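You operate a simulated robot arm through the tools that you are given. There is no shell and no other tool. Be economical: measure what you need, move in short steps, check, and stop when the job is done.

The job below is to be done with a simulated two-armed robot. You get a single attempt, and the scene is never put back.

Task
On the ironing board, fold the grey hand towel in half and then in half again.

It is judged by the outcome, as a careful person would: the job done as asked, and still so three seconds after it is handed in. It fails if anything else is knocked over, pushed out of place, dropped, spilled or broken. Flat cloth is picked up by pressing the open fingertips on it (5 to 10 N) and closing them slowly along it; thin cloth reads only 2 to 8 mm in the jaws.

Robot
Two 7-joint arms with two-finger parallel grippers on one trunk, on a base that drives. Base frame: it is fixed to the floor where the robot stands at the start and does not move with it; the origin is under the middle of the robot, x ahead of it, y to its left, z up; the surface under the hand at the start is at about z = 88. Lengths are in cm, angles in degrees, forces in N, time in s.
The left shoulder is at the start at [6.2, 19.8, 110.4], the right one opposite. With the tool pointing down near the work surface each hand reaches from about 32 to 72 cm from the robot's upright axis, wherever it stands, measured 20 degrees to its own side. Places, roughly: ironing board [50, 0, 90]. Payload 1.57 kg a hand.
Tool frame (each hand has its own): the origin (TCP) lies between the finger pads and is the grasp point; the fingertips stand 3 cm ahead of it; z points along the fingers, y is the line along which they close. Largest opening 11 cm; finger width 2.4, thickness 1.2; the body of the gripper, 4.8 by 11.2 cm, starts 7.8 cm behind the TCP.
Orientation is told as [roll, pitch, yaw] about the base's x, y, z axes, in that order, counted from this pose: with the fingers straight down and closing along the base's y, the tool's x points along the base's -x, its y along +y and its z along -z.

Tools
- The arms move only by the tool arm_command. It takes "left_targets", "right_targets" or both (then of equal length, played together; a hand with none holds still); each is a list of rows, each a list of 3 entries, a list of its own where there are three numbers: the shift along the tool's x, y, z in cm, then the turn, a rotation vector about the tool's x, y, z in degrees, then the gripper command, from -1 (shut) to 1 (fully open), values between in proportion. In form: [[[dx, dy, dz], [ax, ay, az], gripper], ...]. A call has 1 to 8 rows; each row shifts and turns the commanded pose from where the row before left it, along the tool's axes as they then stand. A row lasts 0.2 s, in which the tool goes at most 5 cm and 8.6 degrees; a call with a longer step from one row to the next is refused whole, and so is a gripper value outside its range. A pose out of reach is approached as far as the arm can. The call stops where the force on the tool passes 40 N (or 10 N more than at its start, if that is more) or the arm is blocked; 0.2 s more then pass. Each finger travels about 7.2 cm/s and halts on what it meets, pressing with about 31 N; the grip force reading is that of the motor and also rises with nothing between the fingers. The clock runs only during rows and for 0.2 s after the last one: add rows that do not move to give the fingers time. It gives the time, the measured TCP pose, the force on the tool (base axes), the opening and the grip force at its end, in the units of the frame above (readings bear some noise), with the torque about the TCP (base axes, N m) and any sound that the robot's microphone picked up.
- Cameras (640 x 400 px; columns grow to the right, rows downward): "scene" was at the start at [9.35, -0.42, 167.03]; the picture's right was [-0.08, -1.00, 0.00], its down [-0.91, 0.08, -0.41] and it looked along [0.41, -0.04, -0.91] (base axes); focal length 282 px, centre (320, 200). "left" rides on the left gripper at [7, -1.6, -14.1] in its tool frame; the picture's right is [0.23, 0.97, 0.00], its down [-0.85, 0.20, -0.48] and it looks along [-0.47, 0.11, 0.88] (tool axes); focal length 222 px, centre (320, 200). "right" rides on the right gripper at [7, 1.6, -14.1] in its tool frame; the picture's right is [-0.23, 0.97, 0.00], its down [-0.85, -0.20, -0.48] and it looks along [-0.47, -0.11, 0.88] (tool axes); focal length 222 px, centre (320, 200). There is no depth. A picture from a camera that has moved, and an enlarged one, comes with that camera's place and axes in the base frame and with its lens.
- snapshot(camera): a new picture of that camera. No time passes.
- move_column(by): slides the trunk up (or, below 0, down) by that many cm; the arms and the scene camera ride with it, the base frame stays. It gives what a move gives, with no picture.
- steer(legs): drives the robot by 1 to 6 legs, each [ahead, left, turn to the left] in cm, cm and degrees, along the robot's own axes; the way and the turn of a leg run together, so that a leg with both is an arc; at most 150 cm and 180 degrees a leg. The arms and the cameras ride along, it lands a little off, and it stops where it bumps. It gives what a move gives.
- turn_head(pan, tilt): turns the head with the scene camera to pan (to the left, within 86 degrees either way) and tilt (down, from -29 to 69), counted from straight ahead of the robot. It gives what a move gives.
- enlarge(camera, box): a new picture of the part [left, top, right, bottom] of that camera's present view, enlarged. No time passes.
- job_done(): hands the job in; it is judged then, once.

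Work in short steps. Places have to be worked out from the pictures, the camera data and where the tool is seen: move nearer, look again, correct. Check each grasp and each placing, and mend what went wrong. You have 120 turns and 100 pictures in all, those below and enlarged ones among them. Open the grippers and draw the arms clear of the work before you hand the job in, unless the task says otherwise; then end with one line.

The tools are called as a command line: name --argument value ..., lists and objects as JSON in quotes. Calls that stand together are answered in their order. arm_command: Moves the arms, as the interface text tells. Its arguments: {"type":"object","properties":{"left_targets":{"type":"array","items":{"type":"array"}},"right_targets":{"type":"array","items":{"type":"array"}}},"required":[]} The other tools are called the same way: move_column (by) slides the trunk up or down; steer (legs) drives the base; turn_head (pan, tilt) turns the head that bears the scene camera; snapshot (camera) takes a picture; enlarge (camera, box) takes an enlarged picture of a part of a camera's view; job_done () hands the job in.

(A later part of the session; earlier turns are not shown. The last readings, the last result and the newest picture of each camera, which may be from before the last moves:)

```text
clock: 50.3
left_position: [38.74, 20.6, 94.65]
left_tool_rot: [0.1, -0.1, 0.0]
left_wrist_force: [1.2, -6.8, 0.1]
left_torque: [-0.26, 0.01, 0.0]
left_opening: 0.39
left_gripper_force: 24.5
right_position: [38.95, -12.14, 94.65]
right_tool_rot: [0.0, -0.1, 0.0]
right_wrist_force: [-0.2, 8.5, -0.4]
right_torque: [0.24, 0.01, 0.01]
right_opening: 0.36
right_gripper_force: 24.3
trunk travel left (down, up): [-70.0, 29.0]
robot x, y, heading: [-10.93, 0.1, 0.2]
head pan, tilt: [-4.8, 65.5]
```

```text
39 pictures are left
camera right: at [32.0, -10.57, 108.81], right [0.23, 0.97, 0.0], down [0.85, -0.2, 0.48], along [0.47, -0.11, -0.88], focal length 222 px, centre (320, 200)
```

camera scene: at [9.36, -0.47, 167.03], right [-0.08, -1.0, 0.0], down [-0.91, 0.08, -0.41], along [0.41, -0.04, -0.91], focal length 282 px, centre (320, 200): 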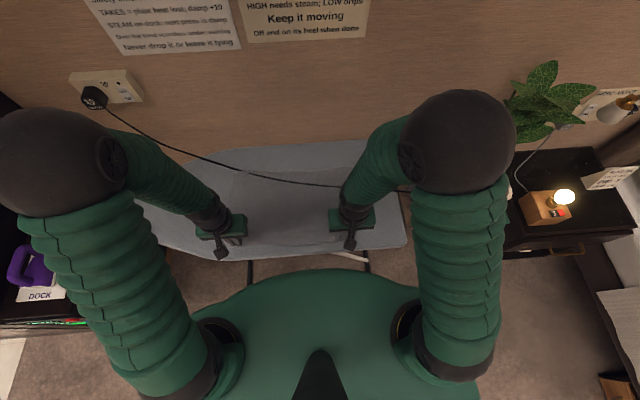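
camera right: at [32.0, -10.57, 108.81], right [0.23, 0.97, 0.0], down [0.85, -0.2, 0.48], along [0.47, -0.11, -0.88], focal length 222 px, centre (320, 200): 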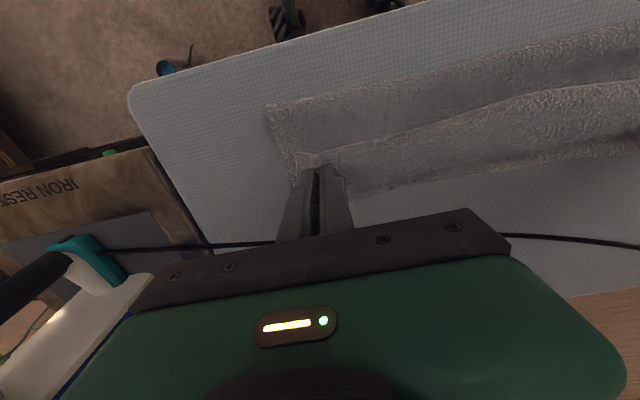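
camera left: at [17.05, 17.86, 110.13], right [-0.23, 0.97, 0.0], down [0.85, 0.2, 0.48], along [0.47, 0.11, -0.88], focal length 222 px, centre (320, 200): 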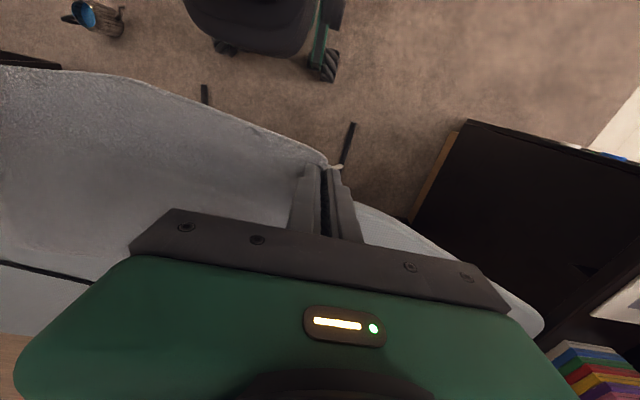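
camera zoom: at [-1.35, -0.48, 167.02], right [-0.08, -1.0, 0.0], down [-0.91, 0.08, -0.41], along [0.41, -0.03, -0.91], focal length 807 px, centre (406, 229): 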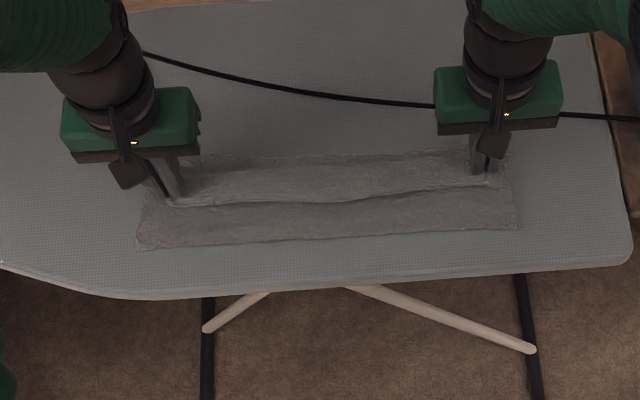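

The crease is at x≈33–34, with slack hanging on the far side of the fingers. I'll go forward low until that slack is taken up (right hand stopping well before the cord at x≈48), then look.

arm_command --left_targets '[[[-1.5, -0.2, 0.3], [0, 0, 0], -1], [[-1.5, -0.1, 0.3], [0, 0, 0], -1], [[-1.5, 0, 0.3], [0, 0, 0], -1], [[-1.2, 0, 0.3], [0, 0, 0], -1], [[-1, 0, 0], [0, 0, 0], -1], [[0, 0, 0], [0, 0, 0], -1]]' --right_targets '[[[-1.5, 0.2, 0.3], [0, 0, 0], -1], [[-1.5, 0.1, 0.3], [0, 0, 0], -1], [[-1.5, 0, 0.3], [0, 0, 0], -1], [[-1.2, 0, 0.3], [0, 0, 0], -1], [[-0.8, 0, 0], [0, 0, 0], -1], [[0, 0, 0], [0, 0, 0], -1]]'

enlarge --camera "scene" --box '[180, 120, 400, 260]'

enlarge --camera "right" --box '[200, 40, 520, 240]'

```text
clock: 51.7
left_position: [45.37, 20.52, 93.68]
left_tool_rot: [0.0, -0.2, 0.0]
left_wrist_force: [0.4, -3.8, -0.4]
left_torque: [-0.12, -0.01, -0.03]
left_opening: 0.36
left_gripper_force: 24.4
right_position: [45.21, -11.84, 93.58]
right_tool_rot: [0.0, -0.2, 0.0]
right_wrist_force: [-0.3, 3.9, 0.4]
right_torque: [0.08, 0.0, 0.0]
right_opening: 0.35
right_gripper_force: 24.6
trunk travel left (down, up): [-70.0, 29.0]
robot x, y, heading: [-10.75, 0.1, -0.1]
head pan, tilt: [-4.8, 65.5]
```

```text
2.86 times, centred on (290, 190) of scene
camera zoom: at [-1.55, -0.49, 167.03], right [-0.08, -1.0, 0.0], down [-0.91, 0.08, -0.41], along [0.41, -0.03, -0.91], focal length 807 px, centre (406, 229)
```

zoom: 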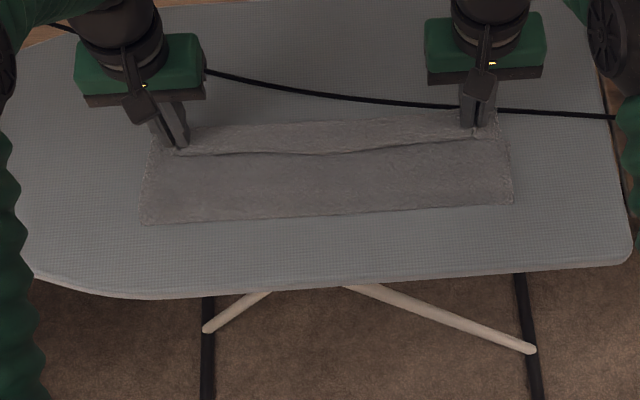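

```text
2.00 times, centred on (360, 140) of right
camera zoom: at [38.26, -10.3, 107.72], right [0.23, 0.97, 0.0], down [0.85, -0.2, 0.48], along [0.47, -0.11, -0.88], focal length 444 px, centre (240, 320)
```

zoom: 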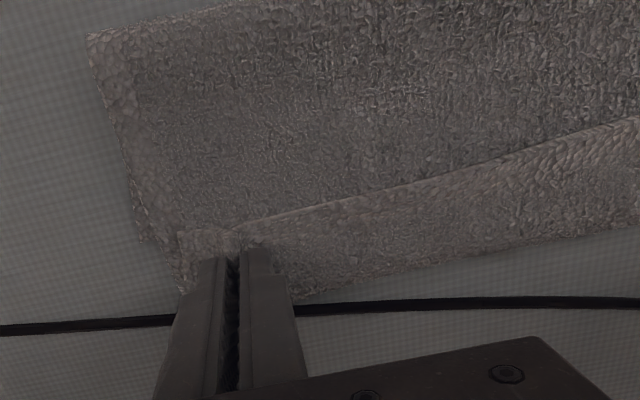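

The crease rolled too far forward (to 36), because the cloth leaves the fingers on their far side and keeps a loop there. I'll return to the open position and tilt the hands so the fingers point back toward the robot; the cloth should then leave the jaws downward and the top layer trail properly.

arm_command --left_targets '[[[2.5, 0, -1.5], [0, 0, 0], -1], [[2.5, 0, -1.5], [0, 0, 0], -1], [[3, 0, -0.5], [0, 0, 0], -1], [[3, 0, 0], [0, 0, 0], -1], [[3, 0, 0], [0, 0, 0], -1], [[3, 0, 0.5], [0, 0, 0], -1], [[2.5, 0, 1], [0, 0, 0], -1], [[0, 0, 0.5], [0, 0, 0], -1]]' --right_targets '[[[2.5, 0, -1.5], [0, 0, 0], -1], [[2.5, 0, -1.5], [0, 0, 0], -1], [[3, 0, -0.5], [0, 0, 0], -1], [[3, 0, 0], [0, 0, 0], -1], [[3, 0, 0], [0, 0, 0], -1], [[3, 0, 0.5], [0, 0, 0], -1], [[2.5, 0, 1], [0, 0, 0], -1], [[0, 0, 0.5], [0, 0, 0], -1]]'

arm_command --left_targets '[[[0, 0, 0], [0, 7.5, 0], -1], [[0, 0, 0], [0, 7.5, 0], -1], [[0, 0, 0], [0, 7.5, 0], -1], [[0, 0, 0], [0, 7.5, 0], -1], [[0, 0, 0], [0, 7.5, 0], -1], [[0, 0, 0], [0, 7.5, 0], -1], [[0, 0, 0], [0, 0, 0], -1]]' --right_targets '[[[0, 0, 0], [0, 7.5, 0], -1], [[0, 0, 0], [0, 7.5, 0], -1], [[0, 0, 0], [0, 7.5, 0], -1], [[0, 0, 0], [0, 7.5, 0], -1], [[0, 0, 0], [0, 7.5, 0], -1], [[0, 0, 0], [0, 7.5, 0], -1], [[0, 0, 0], [0, 0, 0], -1]]'

snapshot --camera "scene"

```text
clock: 53.5
left_position: [25.62, 20.26, 95.31]
left_tool_rot: [0.1, -0.1, 0.0]
left_wrist_force: [0.5, -1.2, 0.8]
left_torque: [0.01, 0.0, 0.0]
left_opening: 0.34
left_gripper_force: 24.7
right_position: [25.94, -11.64, 94.85]
right_tool_rot: [0.0, -0.2, -0.1]
right_wrist_force: [0.5, 0.3, 0.0]
right_torque: [0.03, 0.0, 0.01]
right_opening: 0.37
right_gripper_force: 25.1
trunk travel left (down, up): [-70.0, 29.0]
robot x, y, heading: [-10.83, 0.09, 0.0]
head pan, tilt: [-4.8, 65.5]
```

```text
clock: 55.1
left_position: [25.76, 20.42, 95.17]
left_tool_rot: [0.0, 44.8, 0.0]
left_wrist_force: [-0.6, -2.7, 0.6]
left_torque: [-0.04, -0.01, 0.02]
left_opening: 0.38
left_gripper_force: 24.2
right_position: [25.76, -11.82, 94.96]
right_tool_rot: [0.0, 44.8, -0.1]
right_wrist_force: [1.2, 4.3, -1.0]
right_torque: [0.04, 0.01, -0.06]
right_opening: 0.34
right_gripper_force: 24.5
trunk travel left (down, up): [-70.0, 29.0]
robot x, y, heading: [-10.92, 0.11, 0.2]
head pan, tilt: [-4.8, 65.5]
```

```text
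36 pictures are left
camera scene: at [-1.61, -0.48, 167.04], right [-0.08, -1.0, 0.0], down [-0.91, 0.08, -0.41], along [0.41, -0.03, -0.91], focal length 282 px, centre (320, 200)
```

scene: 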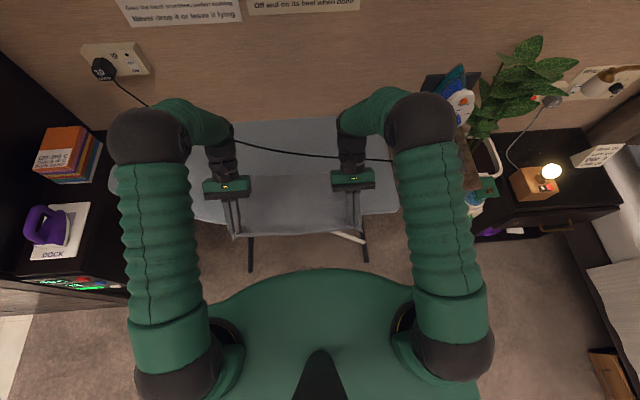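

The 45° tilt is easily reachable. I'll tilt to 65° and run a taut arc of radius ~11 about x≈32, in stages.

arm_command --left_targets '[[[0, 0, 0], [0, 6.7, 0], -1], [[0, 0, 0], [0, 6.7, 0], -1], [[0, 0, 0], [0, 6.7, 0], -1], [[0.98, 0, -1.56], [0, 0, 0], -1], [[0.98, 0, -1.56], [0, 0, 0], -1], [[0.12, 0, -1.88], [0, 0, 0], -1], [[0.12, 0, -1.88], [0, 0, 0], -1]]' --right_targets '[[[0, 0, 0], [0, 6.7, 0], -1], [[0, 0, 0], [0, 6.7, 0], -1], [[0, 0, 0], [0, 6.7, 0], -1], [[0.98, 0, -1.56], [0, 0, 0], -1], [[0.98, 0, -1.56], [0, 0, 0], -1], [[0.12, 0, -1.88], [0, 0, 0], -1], [[0.12, 0, -1.88], [0, 0, 0], -1]]'

arm_command --left_targets '[[[-0.51, 0, -1.8], [0, 0, 0], -1], [[-0.51, 0, -1.8], [0, 0, 0], -1], [[-1.1, 0, -1.53], [0, 0, 0], -1], [[-1.1, 0, -1.53], [0, 0, 0], -1]]' --right_targets '[[[-0.51, 0, -1.8], [0, 0, 0], -1], [[-0.51, 0, -1.8], [0, 0, 0], -1], [[-1.1, 0, -1.53], [0, 0, 0], -1], [[-1.1, 0, -1.53], [0, 0, 0], -1]]'

enlarge --camera "scene" --box '[180, 110, 400, 250]'

```text
clock: 56.7
left_position: [29.38, 20.45, 99.24]
left_tool_rot: [-0.2, 64.9, -0.1]
left_wrist_force: [-0.2, -2.9, 0.3]
left_torque: [0.01, -0.06, 0.02]
left_opening: 0.35
left_gripper_force: 24.1
left hand out of reach, approached as far as the arm can: row 7
right_position: [29.48, -11.89, 99.0]
right_tool_rot: [0.0, 64.8, 0.1]
right_wrist_force: [-0.4, 3.0, 1.2]
right_torque: [0.06, -0.01, -0.05]
right_opening: 0.38
right_gripper_force: 24.2
right hand out of reach, approached as far as the arm can: row 7
trunk travel left (down, up): [-70.0, 29.0]
robot x, y, heading: [-11.04, -0.09, 0.1]
head pan, tilt: [-4.8, 65.5]
```

```text
clock: 57.7
left_position: [29.44, 20.37, 99.14]
left_tool_rot: [-0.2, 65.0, -0.1]
left_wrist_force: [0.5, -3.2, -0.4]
left_torque: [-0.02, -0.01, 0.08]
left_opening: 0.37
left_gripper_force: 24.4
left hand out of reach, approached as far as the arm can: row 1, 2, 3, 4
right_position: [29.66, -11.83, 98.93]
right_tool_rot: [0.1, 64.8, 0.2]
right_wrist_force: [0.2, 2.9, -1.0]
right_torque: [0.05, -0.03, -0.06]
right_opening: 0.39
right_gripper_force: 24.8
right hand out of reach, approached as far as the arm can: row 1, 2, 3, 4
trunk travel left (down, up): [-70.0, 29.0]
robot x, y, heading: [-10.86, -0.05, 0.1]
head pan, tilt: [-4.8, 65.5]
```

```text
2.86 times, centred on (290, 180) of scene
camera zoom: at [-1.4, -0.49, 167.02], right [-0.08, -1.0, 0.0], down [-0.91, 0.08, -0.41], along [0.41, -0.03, -0.91], focal length 807 px, centre (406, 257)
```

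zoom: 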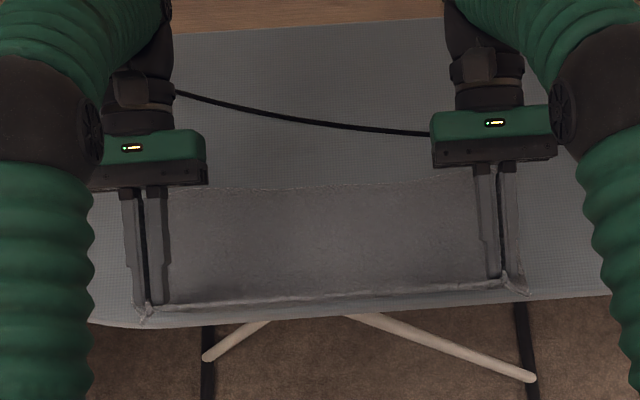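

The tilted grip looks right: the sheet hangs straight from the hem, but the arms can't extend further at this tilt. A horizontal move at this height keeps the radius at or below 11, so I'll make it by driving the base forward 10 cm (back to near its start pose).

steer --legs '[[10, 0, 0]]'

enlarge --camera "scene" --box '[180, 110, 400, 250]'

```text
clock: 58.8
left_position: [39.52, 20.32, 99.17]
left_tool_rot: [-0.1, 64.9, -0.2]
left_wrist_force: [-0.4, -2.4, -0.8]
left_torque: [-0.05, -0.04, 0.07]
left_opening: 0.36
left_gripper_force: 24.9
right_position: [39.49, -11.91, 99.07]
right_tool_rot: [0.0, 64.8, -0.1]
right_wrist_force: [0.3, 3.0, -1.0]
right_torque: [0.04, -0.02, -0.08]
right_opening: 0.36
right_gripper_force: 25.0
trunk travel left (down, up): [-70.0, 29.0]
robot x, y, heading: [-0.87, -0.03, -0.0]
head pan, tilt: [-4.8, 65.5]
```

```text
2.86 times, centred on (290, 180) of scene
camera zoom: at [8.34, -0.52, 167.04], right [-0.09, -1.0, 0.0], down [-0.91, 0.08, -0.41], along [0.41, -0.04, -0.91], focal length 807 px, centre (406, 257)
```

zoom: 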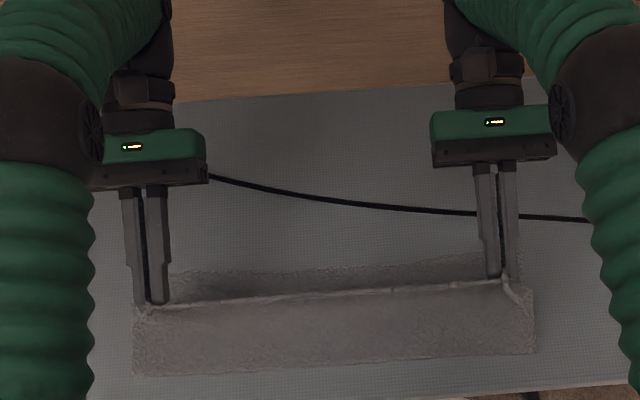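

The crease now sits at x≈32.3 with the top sheet draping cleanly. I'll test a small forward and down step to see whether the arms follow from here.

arm_command --left_targets '[[[-1.24, 0, -0.3], [0, 0, 0], -1]]' --right_targets '[[[-1.24, 0, -0.3], [0, 0, 0], -1]]'

```text
clock: 59.2
left_position: [40.18, 20.26, 98.18]
left_tool_rot: [-0.1, 64.7, -0.1]
left_wrist_force: [-0.3, -1.8, 0.8]
left_torque: [-0.06, -0.03, 0.03]
left_opening: 0.33
left_gripper_force: 24.7
right_position: [39.37, -12.06, 99.04]
right_tool_rot: [0.1, 64.7, 0.0]
right_wrist_force: [-0.7, 3.6, 0.0]
right_torque: [0.04, -0.05, 0.0]
right_opening: 0.39
right_gripper_force: 24.4
right hand out of reach, approached as far as the arm can: row 1
trunk travel left (down, up): [-70.0, 29.0]
robot x, y, heading: [-0.97, 0.09, -0.2]
head pan, tilt: [-4.8, 65.5]
```

Left follows but right is at its wrist limit. I'll ease the tilt back to 45° on both, which moves the tips slightly forward and down, as wanted.

arm_command --left_targets '[[[0, 0, 0], [0, -6.7, 0], -1], [[0, 0, 0], [0, -6.7, 0], -1], [[0, 0, 0], [0, -6.7, 0], -1]]' --right_targets '[[[0, 0, 0], [0, -6.7, 0], -1], [[0, 0, 0], [0, -6.7, 0], -1], [[0, 0, 0], [0, -6.7, 0], -1]]'

```text
clock: 60.0
left_position: [40.27, 20.17, 98.29]
left_tool_rot: [-0.1, 44.5, -0.2]
left_wrist_force: [-1.6, -2.4, -0.5]
left_torque: [-0.06, 0.0, 0.03]
left_opening: 0.36
left_gripper_force: 24.2
right_position: [39.34, -12.06, 99.0]
right_tool_rot: [0.1, 44.7, -0.2]
right_wrist_force: [0.4, 3.4, 0.1]
right_torque: [0.06, -0.03, -0.09]
right_opening: 0.4
right_gripper_force: 24.6
trunk travel left (down, up): [-70.0, 29.0]
robot x, y, heading: [-1.45, 0.05, 0.1]
head pan, tilt: [-4.8, 65.5]
```

Tips are now at about (38,96) left and (37,97) right. I'll continue along the arc forward and down to about (42.6,90.6).

arm_command --left_targets '[[[-0.62, 0, -0.34], [0, 0, 0], -1], [[-0.62, 0, -0.34], [0, 0, 0], -1], [[-1.41, 0, 0.14], [0, 0, 0], -1], [[-1.41, 0, 0.14], [0, 0, 0], -1], [[-1.52, 0, 0.6], [0, 0, 0], -1], [[-1.52, 0, 0.6], [0, 0, 0], -1], [[0, 0, 0], [0, 0, 0], -1]]' --right_targets '[[[-1.2, 0, -0.42], [0, 0, 0], -1], [[-1.2, 0, -0.42], [0, 0, 0], -1], [[-1.41, 0, 0.14], [0, 0, 0], -1], [[-1.41, 0, 0.14], [0, 0, 0], -1], [[-1.52, 0, 0.6], [0, 0, 0], -1], [[-1.52, 0, 0.6], [0, 0, 0], -1], [[0, 0, 0], [0, 0, 0], -1]]'

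enlarge --camera "scene" --box '[180, 110, 400, 250]'

snapshot --camera "right"

```text
clock: 61.6
left_position: [44.79, 20.21, 92.79]
left_tool_rot: [-0.1, 44.7, -0.2]
left_wrist_force: [0.6, -1.2, 0.2]
left_torque: [-0.05, 0.01, 0.04]
left_opening: 0.36
left_gripper_force: 24.3
right_position: [44.87, -11.99, 92.78]
right_tool_rot: [0.0, 44.7, -0.1]
right_wrist_force: [0.8, 2.4, 1.1]
right_torque: [0.03, 0.0, -0.1]
right_opening: 0.38
right_gripper_force: 24.9
trunk travel left (down, up): [-70.0, 29.0]
robot x, y, heading: [-0.82, 0.35, -0.1]
head pan, tilt: [-4.8, 65.5]
```

```text
2.86 times, centred on (290, 180) of scene
camera zoom: at [8.59, -0.52, 167.03], right [-0.09, -1.0, 0.0], down [-0.91, 0.08, -0.41], along [0.41, -0.04, -0.91], focal length 807 px, centre (406, 257)
```

zoom: 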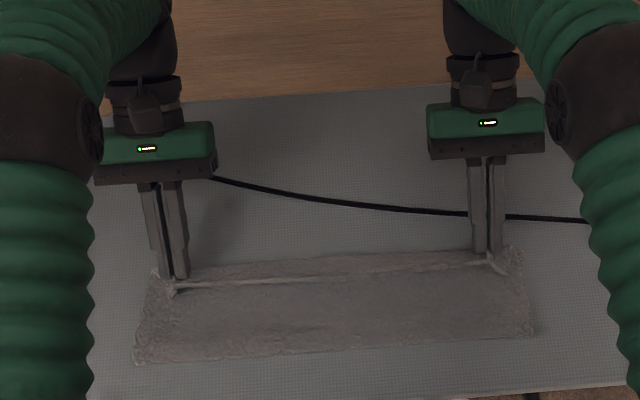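

```text
32 pictures are left
camera right: at [49.93, -10.47, 107.67], right [0.16, 0.97, -0.16], down [0.94, -0.2, -0.26], along [-0.29, -0.11, -0.95], focal length 222 px, centre (320, 200)
```

right: 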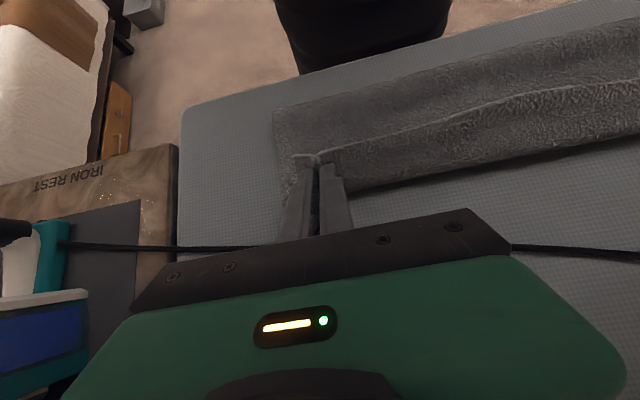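

The hem is near x≈42.7, the crease at x≈33.5–34, and the loop beyond the hem is now only about 2 cm. I'll lower to contact while easing back 1.5 cm so the slack goes toward the crease.

arm_command --left_targets '[[[0.53, 0, 1.0], [0, 0, 0], -1], [[0.4, 0, 1.0], [0, 0, 0], -1], [[-0.2, 0, 0.2], [0, 0, 0], -1], [[0, 0, 0], [0, 0, 0], -1]]' --right_targets '[[[0.53, 0, 1.0], [0, 0, 0], -1], [[0.4, 0, 1.0], [0, 0, 0], -1], [[-0.2, 0, 0.2], [0, 0, 0], -1], [[0, 0, 0], [0, 0, 0], -1]]'

snapshot --camera "right"

```text
clock: 62.6
left_position: [42.73, 20.19, 91.71]
left_tool_rot: [0.0, 44.7, -0.2]
left_wrist_force: [2.9, -3.9, 9.5]
left_torque: [-0.12, 0.01, 0.07]
left_opening: 0.36
left_gripper_force: 24.8
right_position: [42.69, -12.12, 91.66]
right_tool_rot: [0.2, 44.7, -0.1]
right_wrist_force: [5.6, 3.3, 14.4]
right_torque: [0.13, -0.03, -0.09]
right_opening: 0.37
right_gripper_force: 24.7
trunk travel left (down, up): [-70.0, 29.0]
robot x, y, heading: [-1.04, -0.14, -0.3]
head pan, tilt: [-4.8, 65.5]
```

```text
31 pictures are left
camera right: at [47.85, -10.57, 106.65], right [0.16, 0.97, -0.16], down [0.94, -0.2, -0.26], along [-0.29, -0.11, -0.95], focal length 222 px, centre (320, 200)
```

right: 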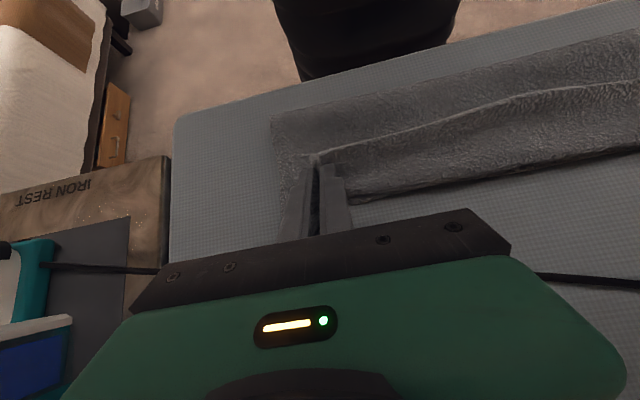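

Now the crease is at x≈32.8 and the far edges lie together near x≈43. I'll open slowly and retreat up and away.

arm_command --left_targets '[[[0, 0, -0.2], [0, 0, 0], -0.95], [[0, 0, 0], [0, 0, 0], -0.85], [[0, 0, 0], [0, 0, 0], -0.75], [[0, 0, 0], [0, 0, 0], -0.7], [[0, 0, -1.5], [0, 0, 0], -0.7], [[0, 0, -2.5], [0, 0, 0], -0.7], [[0, 0, -3], [0, 0, 0], -0.7], [[0, 0, 0], [0, 0, 0], -0.7]]' --right_targets '[[[0, 0, -0.3], [0, 0, 0], -0.95], [[0, 0, 0], [0, 0, 0], -0.85], [[0, 0, 0], [0, 0, 0], -0.75], [[0, 0, 0], [0, 0, 0], -0.7], [[0, 0, -1.5], [0, 0, 0], -0.7], [[0, 0, -2.5], [0, 0, 0], -0.7], [[0, 0, -3], [0, 0, 0], -0.7], [[0, 0, 0], [0, 0, 0], -0.7]]'

enlarge --camera "scene" --box '[180, 110, 400, 250]'

enlarge --camera "right" --box '[200, 40, 640, 240]'

```text
clock: 64.4
left_position: [48.04, 20.16, 96.74]
left_tool_rot: [-0.1, 44.8, -0.2]
left_wrist_force: [-0.5, 0.1, -0.5]
left_torque: [0.0, 0.02, -0.01]
left_opening: 1.65
left_gripper_force: 0.2
right_position: [48.05, -12.0, 96.8]
right_tool_rot: [0.1, 44.7, -0.1]
right_wrist_force: [-0.1, -1.1, 0.1]
right_torque: [0.04, -0.02, -0.01]
right_opening: 1.66
right_gripper_force: 0.1
trunk travel left (down, up): [-70.0, 29.0]
robot x, y, heading: [-0.87, -0.1, -0.3]
head pan, tilt: [-4.8, 65.5]
```

```text
2.86 times, centred on (290, 180) of scene
camera zoom: at [8.69, -0.52, 167.02], right [-0.09, -1.0, 0.0], down [-0.91, 0.08, -0.41], along [0.41, -0.04, -0.91], focal length 807 px, centre (406, 257)
```

zoom: 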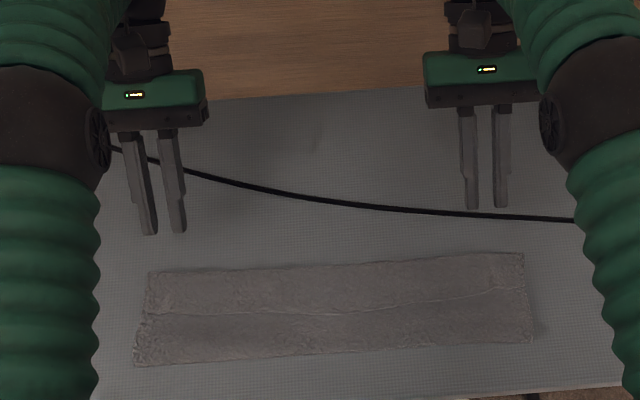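

```text
1.45 times, centred on (420, 140) of right
camera zoom: at [53.09, -10.4, 111.77], right [0.16, 0.97, -0.16], down [0.94, -0.2, -0.26], along [-0.29, -0.11, -0.95], focal length 323 px, centre (174, 287)
```

zoom: 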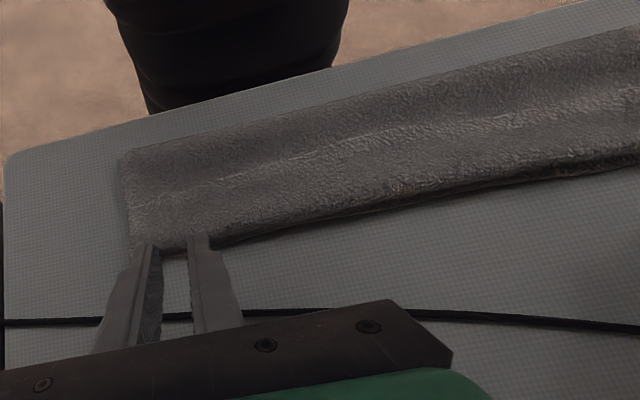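

The last ~4 cm still lies flipped back (bottom ≈10 cm, top ≈10 plus a 4.3 cm flap). The remedy is to pinch only the top layer near the crease and slide it about 4.4 cm toward me, then flip the flap forward. I'll bring the hands upright first.

arm_command --left_targets '[[[2.83, 0, -2.83], [0, 0, 0], -0.5], [[0, 0, 0], [0, -7.5, 0], -0.5], [[0, 0, 0], [0, -7.5, 0], -0.5], [[0, 0, 0], [0, -7.5, 0], -0.5], [[0, 0, 0], [0, -7.5, 0], -0.5], [[0, 0, 0], [0, -7.5, 0], -0.5], [[0, 0, 0], [0, -7.3, 0], -0.5], [[3, 0, 0], [0, 0, 0], -0.45]]' --right_targets '[[[2.83, 0, -2.83], [0, 0, 0], -0.5], [[0, 0, 0], [0, -7.5, 0], -0.5], [[0, 0, 0], [0, -7.5, 0], -0.5], [[0, 0, 0], [0, -7.5, 0], -0.5], [[0, 0, 0], [0, -7.5, 0], -0.5], [[0, 0, 0], [0, -7.5, 0], -0.5], [[0, 0, 0], [0, -7.2, 0], -0.5], [[3, 0, 0], [0, 0, 0], -0.45]]'

arm_command --left_targets '[[[4, 0, 0], [0, 0, 0], -0.45], [[3.8, 0, 2], [0, 0, 0], -0.45], [[0, 0, 3], [0, 0, 0], -0.45], [[0, 0, 0], [0, 0, 0], -0.45]]' --right_targets '[[[4, 0, 0], [0, 0, 0], -0.45], [[4.6, 0.5, 2], [0, 0, 0], -0.45], [[0, 0, 3], [0, 0, 0], -0.45], [[0, 0, 0], [0, 0, 0], -0.45]]'

snapshot --camera "right"

snapshot --camera "left"

```text
clock: 66.2
left_position: [44.75, 20.12, 100.55]
left_tool_rot: [0.0, -0.3, -0.2]
left_wrist_force: [-0.4, 0.6, 0.1]
left_torque: [0.01, -0.03, 0.02]
left_opening: 3.01
left_gripper_force: 0.2
right_position: [44.61, -11.81, 100.91]
right_tool_rot: [0.0, -0.1, -0.2]
right_wrist_force: [0.3, 1.1, 0.7]
right_torque: [-0.02, -0.04, 0.01]
right_opening: 3.04
right_gripper_force: 0.0
trunk travel left (down, up): [-70.0, 29.0]
robot x, y, heading: [-0.52, -0.09, -0.2]
head pan, tilt: [-4.8, 65.5]
```

```text
refused: row 2 steps farther than a row can; nothing moved
```

```text
28 pictures are left
camera right: at [37.74, -10.29, 115.04], right [0.23, 0.97, 0.0], down [0.85, -0.2, 0.48], along [0.47, -0.11, -0.88], focal length 222 px, centre (320, 200)
```

right: 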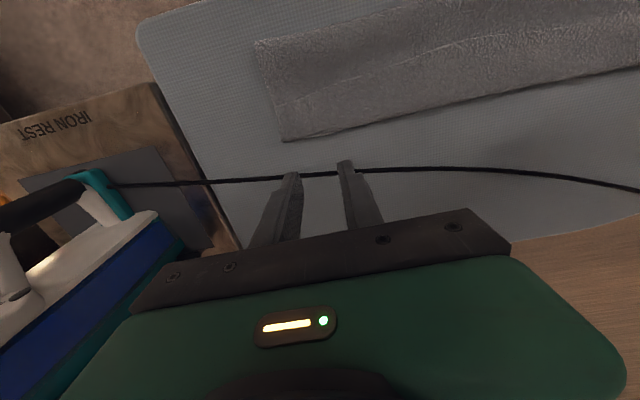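

```text
27 pictures are left
camera left: at [37.76, 18.5, 114.72], right [-0.22, 0.97, 0.0], down [0.85, 0.2, 0.48], along [0.47, 0.11, -0.88], focal length 222 px, centre (320, 200)
```

left: 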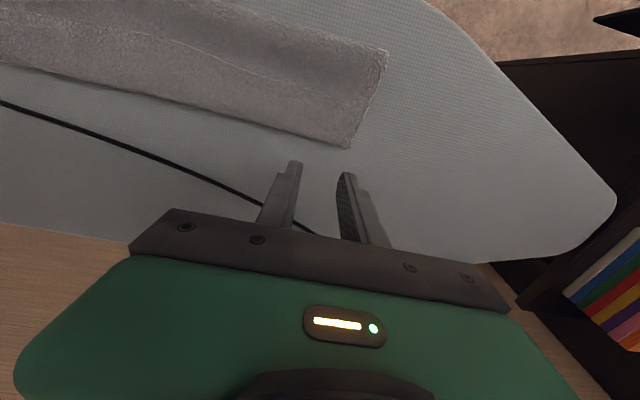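

Crease at x≈33.4 (right) and 34 (left), loop edge at ≈43–44, hem at ≈39.5. I'll move down over the top layer at x≈36.3, between crease and hem.

arm_command --left_targets '[[[4, -0.3, 0], [0, 0, 0], -0.45], [[4.1, -0.3, 2], [0, 0, 0], -0.45], [[0, 0, 3], [0, 0, 0], -0.45], [[0, 0, 2], [0, 0, 0], -0.45], [[0, 0, 0.8], [0, 0, 0], -0.45], [[0, 0, 0.3], [0, 0, 0], -0.45], [[0, 0, 0], [0, 0, 0], -0.45]]' --right_targets '[[[4, 0.3, 0], [0, 0, 0], -0.45], [[4.4, 0.3, 2], [0, 0, 0], -0.45], [[0, 0, 3], [0, 0, 0], -0.45], [[0, 0, 2.2], [0, 0, 0], -0.45], [[0, 0, 0.8], [0, 0, 0], -0.45], [[0, 0, 0.4], [0, 0, 0], -0.45], [[0, 0, 0], [0, 0, 0], -0.45]]'

```text
clock: 67.8
left_position: [36.74, 19.76, 92.49]
left_tool_rot: [0.0, 0.0, -0.2]
left_wrist_force: [-0.4, -0.3, -0.1]
left_torque: [0.03, 0.02, -0.01]
left_opening: 3.03
left_gripper_force: 0.0
right_position: [36.75, -11.33, 92.24]
right_tool_rot: [0.1, 0.1, -0.1]
right_wrist_force: [0.4, 0.1, -0.6]
right_torque: [0.04, -0.01, -0.01]
right_opening: 3.01
right_gripper_force: 0.1
trunk travel left (down, up): [-70.0, 29.0]
robot x, y, heading: [-0.78, -0.07, -0.0]
head pan, tilt: [-4.8, 65.5]
```

Not touching yet; down a little more.

arm_command --left_targets '[[[0, 0, 0.3], [0, 0, 0], -0.45], [[0, 0, 0.3], [0, 0, 0], -0.45], [[0, 0, 0], [0, 0, 0], -0.45]]' --right_targets '[[[0.3, 0, 0.2], [0, 0, 0], -0.45], [[0, 0, 0.2], [0, 0, 0], -0.45], [[0, 0, 0], [0, 0, 0], -0.45]]'

```text
clock: 68.6
left_position: [36.68, 19.75, 92.03]
left_tool_rot: [0.0, -0.2, -0.2]
left_wrist_force: [0.3, 0.9, 0.6]
left_torque: [-0.02, -0.01, -0.02]
left_opening: 3.04
left_gripper_force: 0.1
right_position: [36.27, -11.36, 92.12]
right_tool_rot: [-0.1, 0.1, -0.1]
right_wrist_force: [1.1, -0.6, -0.5]
right_torque: [0.01, 0.01, -0.02]
right_opening: 3.01
right_gripper_force: 0.0
trunk travel left (down, up): [-70.0, 29.0]
robot x, y, heading: [-1.32, 0.03, -0.3]
head pan, tilt: [-4.8, 65.5]
```

Almost there; a few more tenths.

arm_command --left_targets '[[[0, 0, 0.2], [0, 0, 0], -0.45], [[0, 0, 0.15], [0, 0, 0], -0.45], [[0, 0, 0], [0, 0, 0], -0.45]]' --right_targets '[[[0, 0, 0.3], [0, 0, 0], -0.45], [[0, 0, 0.15], [0, 0, 0], -0.45], [[0, 0, 0], [0, 0, 0], -0.45]]'

```text
clock: 69.4
left_position: [36.67, 19.72, 91.59]
left_tool_rot: [0.1, -0.2, -0.2]
left_wrist_force: [3.1, 2.4, 7.8]
left_torque: [0.09, -0.08, 0.02]
left_opening: 3.02
left_gripper_force: 0.0
right_position: [36.22, -11.33, 91.65]
right_tool_rot: [0.0, 0.0, -0.3]
right_wrist_force: [-0.4, -2.7, 5.2]
right_torque: [-0.07, 0.01, 0.0]
right_opening: 3.04
right_gripper_force: 0.1
trunk travel left (down, up): [-70.0, 29.0]
robot x, y, heading: [-1.02, -0.38, -0.2]
head pan, tilt: [-4.8, 65.5]
```

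Contact at 8 and 5 N. I'll close slowly, then lift 1 cm to check it's only the top layer.

arm_command --left_targets '[[[0, 0, -0.08], [0, 0, 0], -0.45], [[0, 0, 0], [0, 0, 0], -0.55], [[0, 0, 0], [0, 0, 0], -0.64], [[0, 0, 0], [0, 0, 0], -0.73], [[0, 0, 0], [0, 0, 0], -0.82], [[0, 0, 0], [0, 0, 0], -0.91], [[0, 0, 0], [0, 0, 0], -1], [[0, 0, 0], [0, 0, 0], -1]]' --right_targets '[[[0, 0, 0], [0, 0, 0], -0.45], [[0, 0, 0], [0, 0, 0], -0.55], [[0, 0, 0], [0, 0, 0], -0.64], [[0, 0, 0], [0, 0, 0], -0.73], [[0, 0, 0], [0, 0, 0], -0.82], [[0, 0, 0], [0, 0, 0], -0.91], [[0, 0, 0], [0, 0, 0], -1], [[0, 0, 0], [0, 0, 0], -1]]'

arm_command --left_targets '[[[0, 0, -0.8], [0, 0, 0], -1], [[0, 0, -0.7], [0, 0, 0], -1], [[0, 0, 0], [0, 0, 0], -1]]' --right_targets '[[[0, 0, -0.8], [0, 0, 0], -1], [[0, 0, -0.7], [0, 0, 0], -1], [[0, 0, 0], [0, 0, 0], -1]]'

enlarge --camera "scene" --box '[180, 110, 400, 250]'

```text
clock: 71.2
left_position: [36.6, 19.67, 91.72]
left_tool_rot: [-0.2, -0.1, -0.1]
left_wrist_force: [-0.2, -11.3, 3.9]
left_torque: [-0.35, -0.01, -0.01]
left_opening: 0.39
left_gripper_force: 24.5
right_position: [36.23, -11.21, 91.63]
right_tool_rot: [0.1, -0.1, 0.0]
right_wrist_force: [0.0, 11.6, 5.7]
right_torque: [0.35, -0.03, -0.03]
right_opening: 0.39
right_gripper_force: 24.6
trunk travel left (down, up): [-70.0, 29.0]
robot x, y, heading: [-0.8, 0.09, 0.1]
head pan, tilt: [-4.8, 65.5]
```

```text
clock: 72.0
left_position: [36.49, 19.79, 93.08]
left_tool_rot: [0.0, 0.0, -0.2]
left_wrist_force: [0.0, -10.5, -0.5]
left_torque: [-0.31, 0.03, -0.03]
left_opening: 0.41
left_gripper_force: 24.9
right_position: [36.32, -11.34, 93.12]
right_tool_rot: [0.2, 0.1, -0.2]
right_wrist_force: [-0.3, 10.8, -0.3]
right_torque: [0.31, 0.03, -0.01]
right_opening: 0.4
right_gripper_force: 25.0
trunk travel left (down, up): [-70.0, 29.0]
robot x, y, heading: [-1.02, 0.02, 0.0]
head pan, tilt: [-4.8, 65.5]
```

```text
2.86 times, centred on (290, 180) of scene
camera zoom: at [8.51, -0.53, 167.03], right [-0.09, -1.0, 0.0], down [-0.91, 0.08, -0.41], along [0.41, -0.04, -0.91], focal length 807 px, centre (406, 257)
```

zoom: 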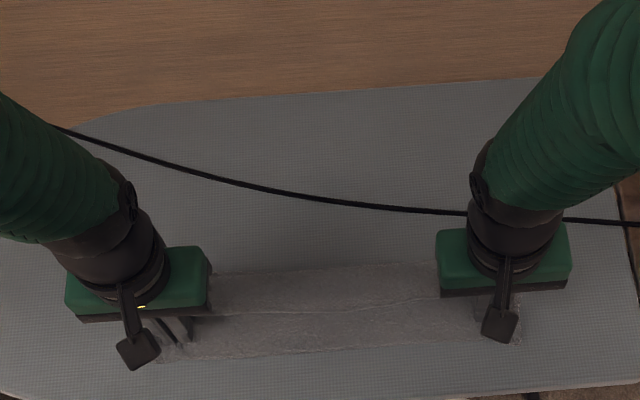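

Both read 4 mm, so only the top layer. I'll slide it 4.8 cm toward me, keeping low and easing the sideways tension.

arm_command --left_targets '[[[0.5, -0.3, 0], [0, 0, 0], -1], [[0.8, -0.2, 0], [0, 0, 0], -1], [[0.8, 0, 0], [0, 0, 0], -1], [[0.8, 0, 0], [0, 0, 0], -1], [[0.8, 0, 0], [0, 0, 0], -1], [[0.8, 0, 0], [0, 0, 0], -1], [[0.4, 0, 0], [0, 0, 0], -1], [[0, 0, 0], [0, 0, 0], -1]]' --right_targets '[[[0.5, 0.3, 0], [0, 0, 0], -1], [[0.8, 0.2, 0], [0, 0, 0], -1], [[0.8, 0, 0], [0, 0, 0], -1], [[0.8, 0, 0], [0, 0, 0], -1], [[0.8, 0, 0], [0, 0, 0], -1], [[0.8, 0, 0], [0, 0, 0], -1], [[0.4, 0, 0], [0, 0, 0], -1], [[0, 0, 0], [0, 0, 0], -1]]'

enlarge --camera "scene" --box '[180, 130, 400, 270]'

snapshot --camera "right"

```text
clock: 73.8
left_position: [31.79, 19.15, 92.95]
left_tool_rot: [0.0, 0.0, -0.2]
left_wrist_force: [0.7, -0.9, 1.3]
left_torque: [-0.05, -0.01, -0.01]
left_opening: 0.38
left_gripper_force: 24.6
right_position: [31.57, -10.71, 93.06]
right_tool_rot: [0.1, 0.0, -0.2]
right_wrist_force: [0.2, 1.1, -0.5]
right_torque: [-0.03, -0.04, 0.01]
right_opening: 0.42
right_gripper_force: 24.4
trunk travel left (down, up): [-70.0, 29.0]
robot x, y, heading: [-0.75, 0.01, -0.0]
head pan, tilt: [-4.8, 65.5]
```

```text
2.86 times, centred on (290, 200) of scene
camera zoom: at [8.45, -0.52, 167.03], right [-0.09, -1.0, 0.0], down [-0.91, 0.08, -0.41], along [0.41, -0.04, -0.91], focal length 807 px, centre (406, 200)
```

zoom: 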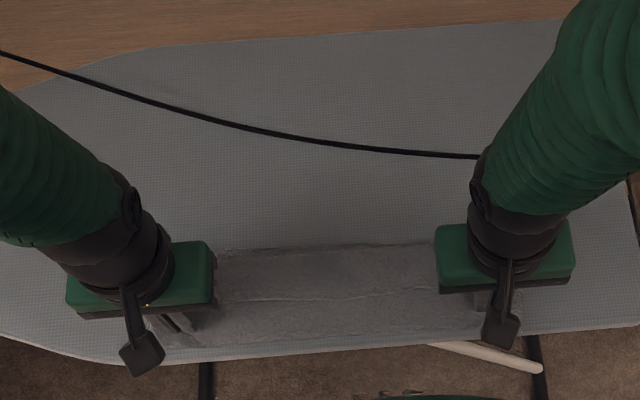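

```text
24 pictures are left
camera right: at [24.55, -9.11, 107.16], right [0.23, 0.97, 0.0], down [0.85, -0.2, 0.48], along [0.47, -0.11, -0.88], focal length 222 px, centre (320, 200)
```

right: 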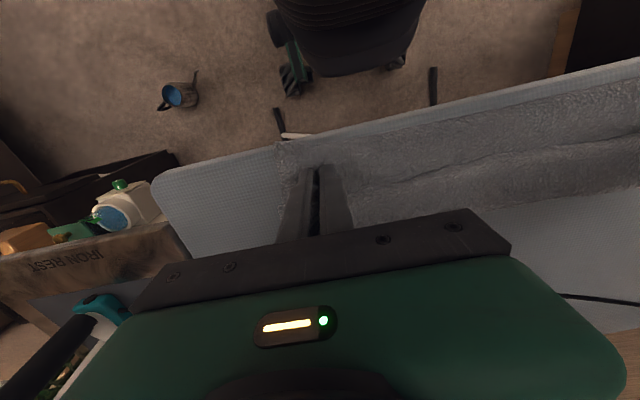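

The whole folded block slid as one (crease now at the board's near edge, ≈29), so the layers don't shear. I'll press down lightly where I hold it and slide the block back forward 5 cm. After that I'll re-take the hem and lay it down earlier, so the flap lands on the edge when flipped.

arm_command --left_targets '[[[0, 0, 0.8], [0, 0, 0], -1], [[0, 0, 0.55], [0, 0, 0], -1], [[-1, 0.1, 0], [0, 0, 0], -1], [[-1, 0.1, 0], [0, 0, 0], -1], [[-1, 0.1, 0], [0, 0, 0], -1], [[-1, 0.1, 0], [0, 0, 0], -1], [[-1, 0, 0], [0, 0, 0], -1], [[0, 0, 0], [0, 0, 0], -1]]' --right_targets '[[[0, 0, 0.8], [0, 0, 0], -1], [[0, 0, 0.6], [0, 0, 0], -1], [[-1, -0.1, 0], [0, 0, 0], -1], [[-1, -0.1, 0], [0, 0, 0], -1], [[-1, -0.1, 0], [0, 0, 0], -1], [[-1, 0, 0], [0, 0, 0], -1], [[-1, 0, 0], [0, 0, 0], -1], [[0, 0, 0], [0, 0, 0], -1]]'

snapshot --camera "right"

```text
clock: 75.6
left_position: [36.82, 19.58, 91.95]
left_tool_rot: [0.0, -0.2, -0.2]
left_wrist_force: [-0.4, -6.6, 1.0]
left_torque: [-0.25, 0.02, -0.01]
left_opening: 0.37
left_gripper_force: 24.6
right_position: [36.39, -11.15, 91.8]
right_tool_rot: [0.0, -0.1, -0.3]
right_wrist_force: [-1.8, 6.6, 2.8]
right_torque: [0.23, 0.07, 0.0]
right_opening: 0.42
right_gripper_force: 25.4
trunk travel left (down, up): [-70.0, 29.0]
robot x, y, heading: [-1.14, -0.55, -0.1]
head pan, tilt: [-4.8, 65.5]
```

```text
23 pictures are left
camera right: at [29.43, -9.52, 105.89], right [0.23, 0.97, 0.0], down [0.85, -0.2, 0.48], along [0.47, -0.11, -0.88], focal length 222 px, centre (320, 200)
```

right: 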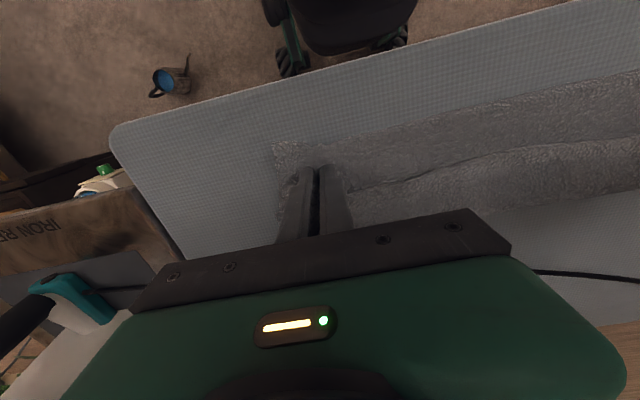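

The block slid forward (crease ≈33). I'll release, rise, and take a careful look at all the edges.

arm_command --left_targets '[[[0, 0, 0], [0, 0, 0], -0.85], [[0, 0, 0], [0, 0, 0], -0.7], [[0, 0, -0.5], [0, 0, 0], -0.7], [[0, 0, -2], [0, 0, 0], -0.7], [[2, 0, -3], [0, 0, 0], -0.7], [[4, 0, -2], [0, 0, 0], -0.7], [[4, 0, 0], [0, 0, 0], -0.6], [[0, 0, 0], [0, 0, 0], -0.6]]' --right_targets '[[[0, 0, 0], [0, 0, 0], -0.85], [[0, 0, 0], [0, 0, 0], -0.7], [[0, 0, -0.5], [0, 0, 0], -0.7], [[0, 0, -2], [0, 0, 0], -0.7], [[2, 0, -3], [0, 0, 0], -0.7], [[2, -4, -2], [0, 0, 0], -0.7], [[2, -4, 0], [0, 0, 0], -0.6], [[0, 0, 0], [0, 0, 0], -0.6]]'

enlarge --camera "scene" --box '[180, 130, 400, 270]'

```text
clock: 77.4
left_position: [29.62, 19.58, 99.72]
left_tool_rot: [0.0, 0.2, -0.1]
left_wrist_force: [-0.8, 0.1, -0.3]
left_torque: [-0.01, -0.02, 0.0]
left_opening: 2.21
left_gripper_force: 0.2
left hand out of reach, approached as far as the arm can: row 7
right_position: [30.33, -19.02, 99.6]
right_tool_rot: [0.1, 0.2, -0.2]
right_wrist_force: [-0.3, -0.4, 0.6]
right_torque: [0.01, 0.0, 0.0]
right_opening: 2.19
right_gripper_force: 0.1
trunk travel left (down, up): [-70.0, 29.0]
robot x, y, heading: [-1.03, 0.22, -0.3]
head pan, tilt: [-4.8, 65.5]
```

```text
2.86 times, centred on (290, 200) of scene
camera zoom: at [8.59, -0.61, 167.02], right [-0.09, -1.0, 0.0], down [-0.91, 0.08, -0.41], along [0.41, -0.04, -0.91], focal length 807 px, centre (406, 200)
```

zoom: 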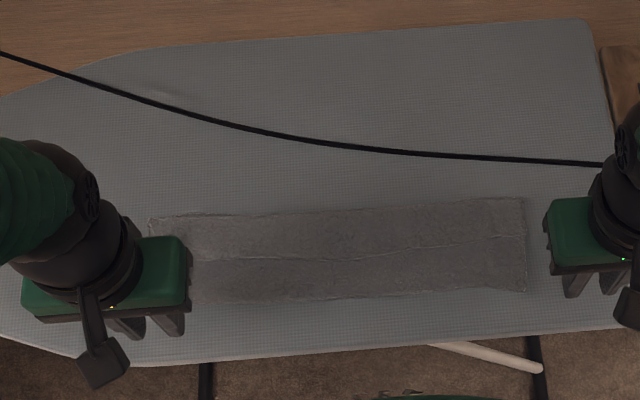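

The block is neat: crease x≈34, far edge x≈43.8, flap hem x≈39. I'll go over the flap just inside the hem at both ends, for a light pinch of the flap only.

arm_command --left_targets '[[[-4, 0.1, 0], [0, 0, 0], -0.45], [[-4, 0.1, 0], [0, 0, 0], -0.45], [[-3, 0, 2], [0, 0, 0], -0.45], [[0, 0, 3], [0, 0, 0], -0.45], [[0, 0, 1.8], [0, 0, 0], -0.45], [[0, 0, 0], [0, 0, 0], -0.45]]' --right_targets '[[[-4, 2, 0], [0, 0, 0], -0.45], [[-4, 2, 0], [0, 0, 0], -0.45], [[-1.7, 2.2, 2], [0, 0, 0], -0.45], [[0, 0, 3], [0, 0, 0], -0.45], [[0, 0, 1.8], [0, 0, 0], -0.45], [[0, 0, 0], [0, 0, 0], -0.45]]'

snapshot --camera "left"

snapshot --camera "right"

```text
clock: 78.8
left_position: [40.53, 19.82, 92.57]
left_tool_rot: [0.0, -0.1, -0.2]
left_wrist_force: [0.5, 0.7, 0.2]
left_torque: [0.01, -0.03, 0.01]
left_opening: 3.04
left_gripper_force: 0.0
right_position: [39.94, -12.91, 92.5]
right_tool_rot: [0.0, 0.0, -0.2]
right_wrist_force: [-0.2, 1.2, 0.5]
right_torque: [0.0, -0.04, 0.0]
right_opening: 3.03
right_gripper_force: 0.1
trunk travel left (down, up): [-70.0, 29.0]
robot x, y, heading: [-0.78, 0.1, -0.1]
head pan, tilt: [-4.8, 65.5]
```

```text
21 pictures are left
camera left: at [33.66, 18.28, 106.72], right [-0.22, 0.97, 0.0], down [0.85, 0.2, 0.48], along [0.47, 0.11, -0.88], focal length 222 px, centre (320, 200)
```

left: 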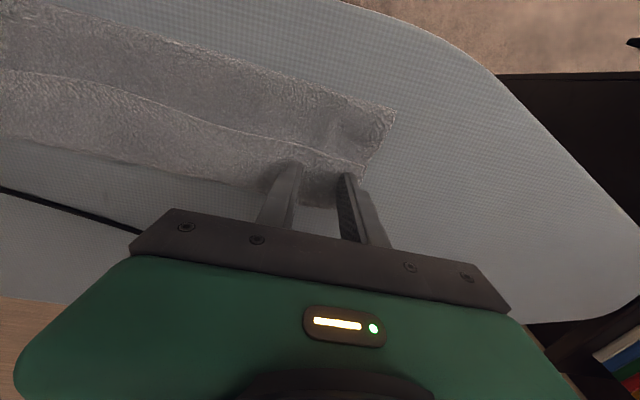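

```text
20 pictures are left
camera right: at [33.05, -11.42, 106.71], right [0.23, 0.97, 0.0], down [0.85, -0.2, 0.48], along [0.47, -0.11, -0.88], focal length 222 px, centre (320, 200)
```

right: 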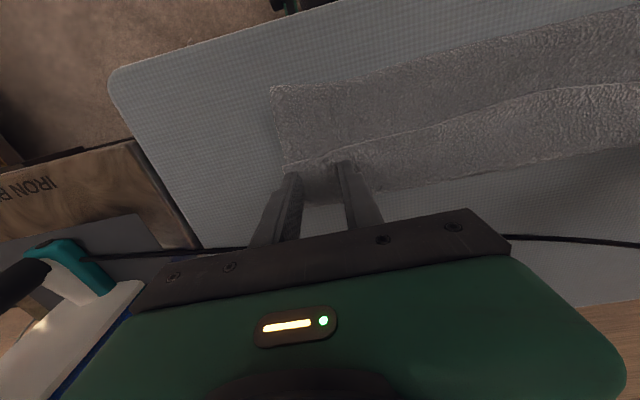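

Well placed on both sides. I'll lower to light contact.

arm_command --left_targets '[[[0, 0, 0.25], [0, 0, 0], -0.45], [[0, 0, 0.15], [0, 0, 0], -0.45], [[0, 0, 0], [0, 0, 0], -0.45]]' --right_targets '[[[0, 0.3, 0.25], [0, 0, 0], -0.45], [[0, 0, 0.15], [0, 0, 0], -0.45], [[0, 0, 0], [0, 0, 0], -0.45]]'

```text
clock: 79.6
left_position: [40.45, 19.71, 92.36]
left_tool_rot: [0.1, 0.0, -0.2]
left_wrist_force: [0.2, 0.8, 1.3]
left_torque: [0.03, -0.04, -0.03]
left_opening: 3.02
left_gripper_force: 0.0
right_position: [40.09, -12.69, 92.09]
right_tool_rot: [0.1, 0.0, -0.1]
right_wrist_force: [-0.8, -2.3, 6.5]
right_torque: [-0.07, 0.05, 0.01]
right_opening: 3.01
right_gripper_force: 0.1
trunk travel left (down, up): [-70.0, 29.0]
robot x, y, heading: [-0.58, -0.12, -0.2]
head pan, tilt: [-4.8, 65.5]
```

Right at 6.5 N, left at 1.3 N. I'll ease the right, press the left a touch more, then close both slowly.

arm_command --left_targets '[[[0, 0, 0.18], [0, 0, 0], -0.45], [[0, 0, 0], [0, 0, 0], -0.55], [[0, 0, 0], [0, 0, 0], -0.64], [[0, 0, 0], [0, 0, 0], -0.73], [[0, 0, 0], [0, 0, 0], -0.82], [[0, 0, 0], [0, 0, 0], -0.91], [[0, 0, 0], [0, 0, 0], -1], [[0, 0, 0], [0, 0, 0], -1]]' --right_targets '[[[0, 0, -0.08], [0, 0, 0], -0.45], [[0, 0, 0], [0, 0, 0], -0.55], [[0, 0, 0], [0, 0, 0], -0.64], [[0, 0, 0], [0, 0, 0], -0.73], [[0, 0, 0], [0, 0, 0], -0.82], [[0, 0, 0], [0, 0, 0], -0.91], [[0, 0, 0], [0, 0, 0], -1], [[0, 0, 0], [0, 0, 0], -1]]'

```text
clock: 81.4
left_position: [40.5, 19.66, 92.11]
left_tool_rot: [-0.2, -0.1, -0.3]
left_wrist_force: [0.0, -10.5, 4.3]
left_torque: [-0.35, 0.04, 0.02]
left_opening: 0.66
left_gripper_force: 26.3
right_position: [40.07, -12.7, 92.15]
right_tool_rot: [0.2, 0.0, -0.2]
right_wrist_force: [-0.2, 10.7, 3.6]
right_torque: [0.33, 0.03, -0.02]
right_opening: 0.8
right_gripper_force: 27.0
trunk travel left (down, up): [-70.0, 29.0]
robot x, y, heading: [-0.91, 0.11, -0.1]
head pan, tilt: [-4.8, 65.5]
```

Readings of 6.6 and 8 mm mean two layers. I'll reopen to 2 cm, back off, and re-press more lightly.

arm_command --left_targets '[[[0, 0, 0], [0, 0, 0], -0.8], [[0, 0, 0], [0, 0, 0], -0.62], [[0, 0, -0.6], [0, 0, 0], -0.62], [[0.4, 0, 0], [0, 0, 0], -0.62], [[0, 0, 0.3], [0, 0, 0], -0.62], [[0, 0, 0], [0, 0, 0], -0.62]]' --right_targets '[[[0, 0, 0], [0, 0, 0], -0.8], [[0, 0, 0], [0, 0, 0], -0.62], [[0, 0, -0.6], [0, 0, 0], -0.62], [[0.3, 0, 0], [0, 0, 0], -0.62], [[0, 0, 0.3], [0, 0, 0], -0.62], [[0, 0, 0], [0, 0, 0], -0.62]]'

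```text
clock: 82.8
left_position: [40.16, 19.73, 92.52]
left_tool_rot: [0.0, -0.1, -0.2]
left_wrist_force: [0.5, 0.0, 0.6]
left_torque: [-0.02, -0.03, -0.02]
left_opening: 2.11
left_gripper_force: 0.0
right_position: [39.82, -12.69, 92.33]
right_tool_rot: [0.0, 0.0, -0.3]
right_wrist_force: [1.3, -0.1, 1.9]
right_torque: [0.02, -0.04, 0.01]
right_opening: 2.09
right_gripper_force: 0.1
trunk travel left (down, up): [-70.0, 29.0]
robot x, y, heading: [-0.86, -0.05, -0.1]
head pan, tilt: [-4.8, 65.5]
```

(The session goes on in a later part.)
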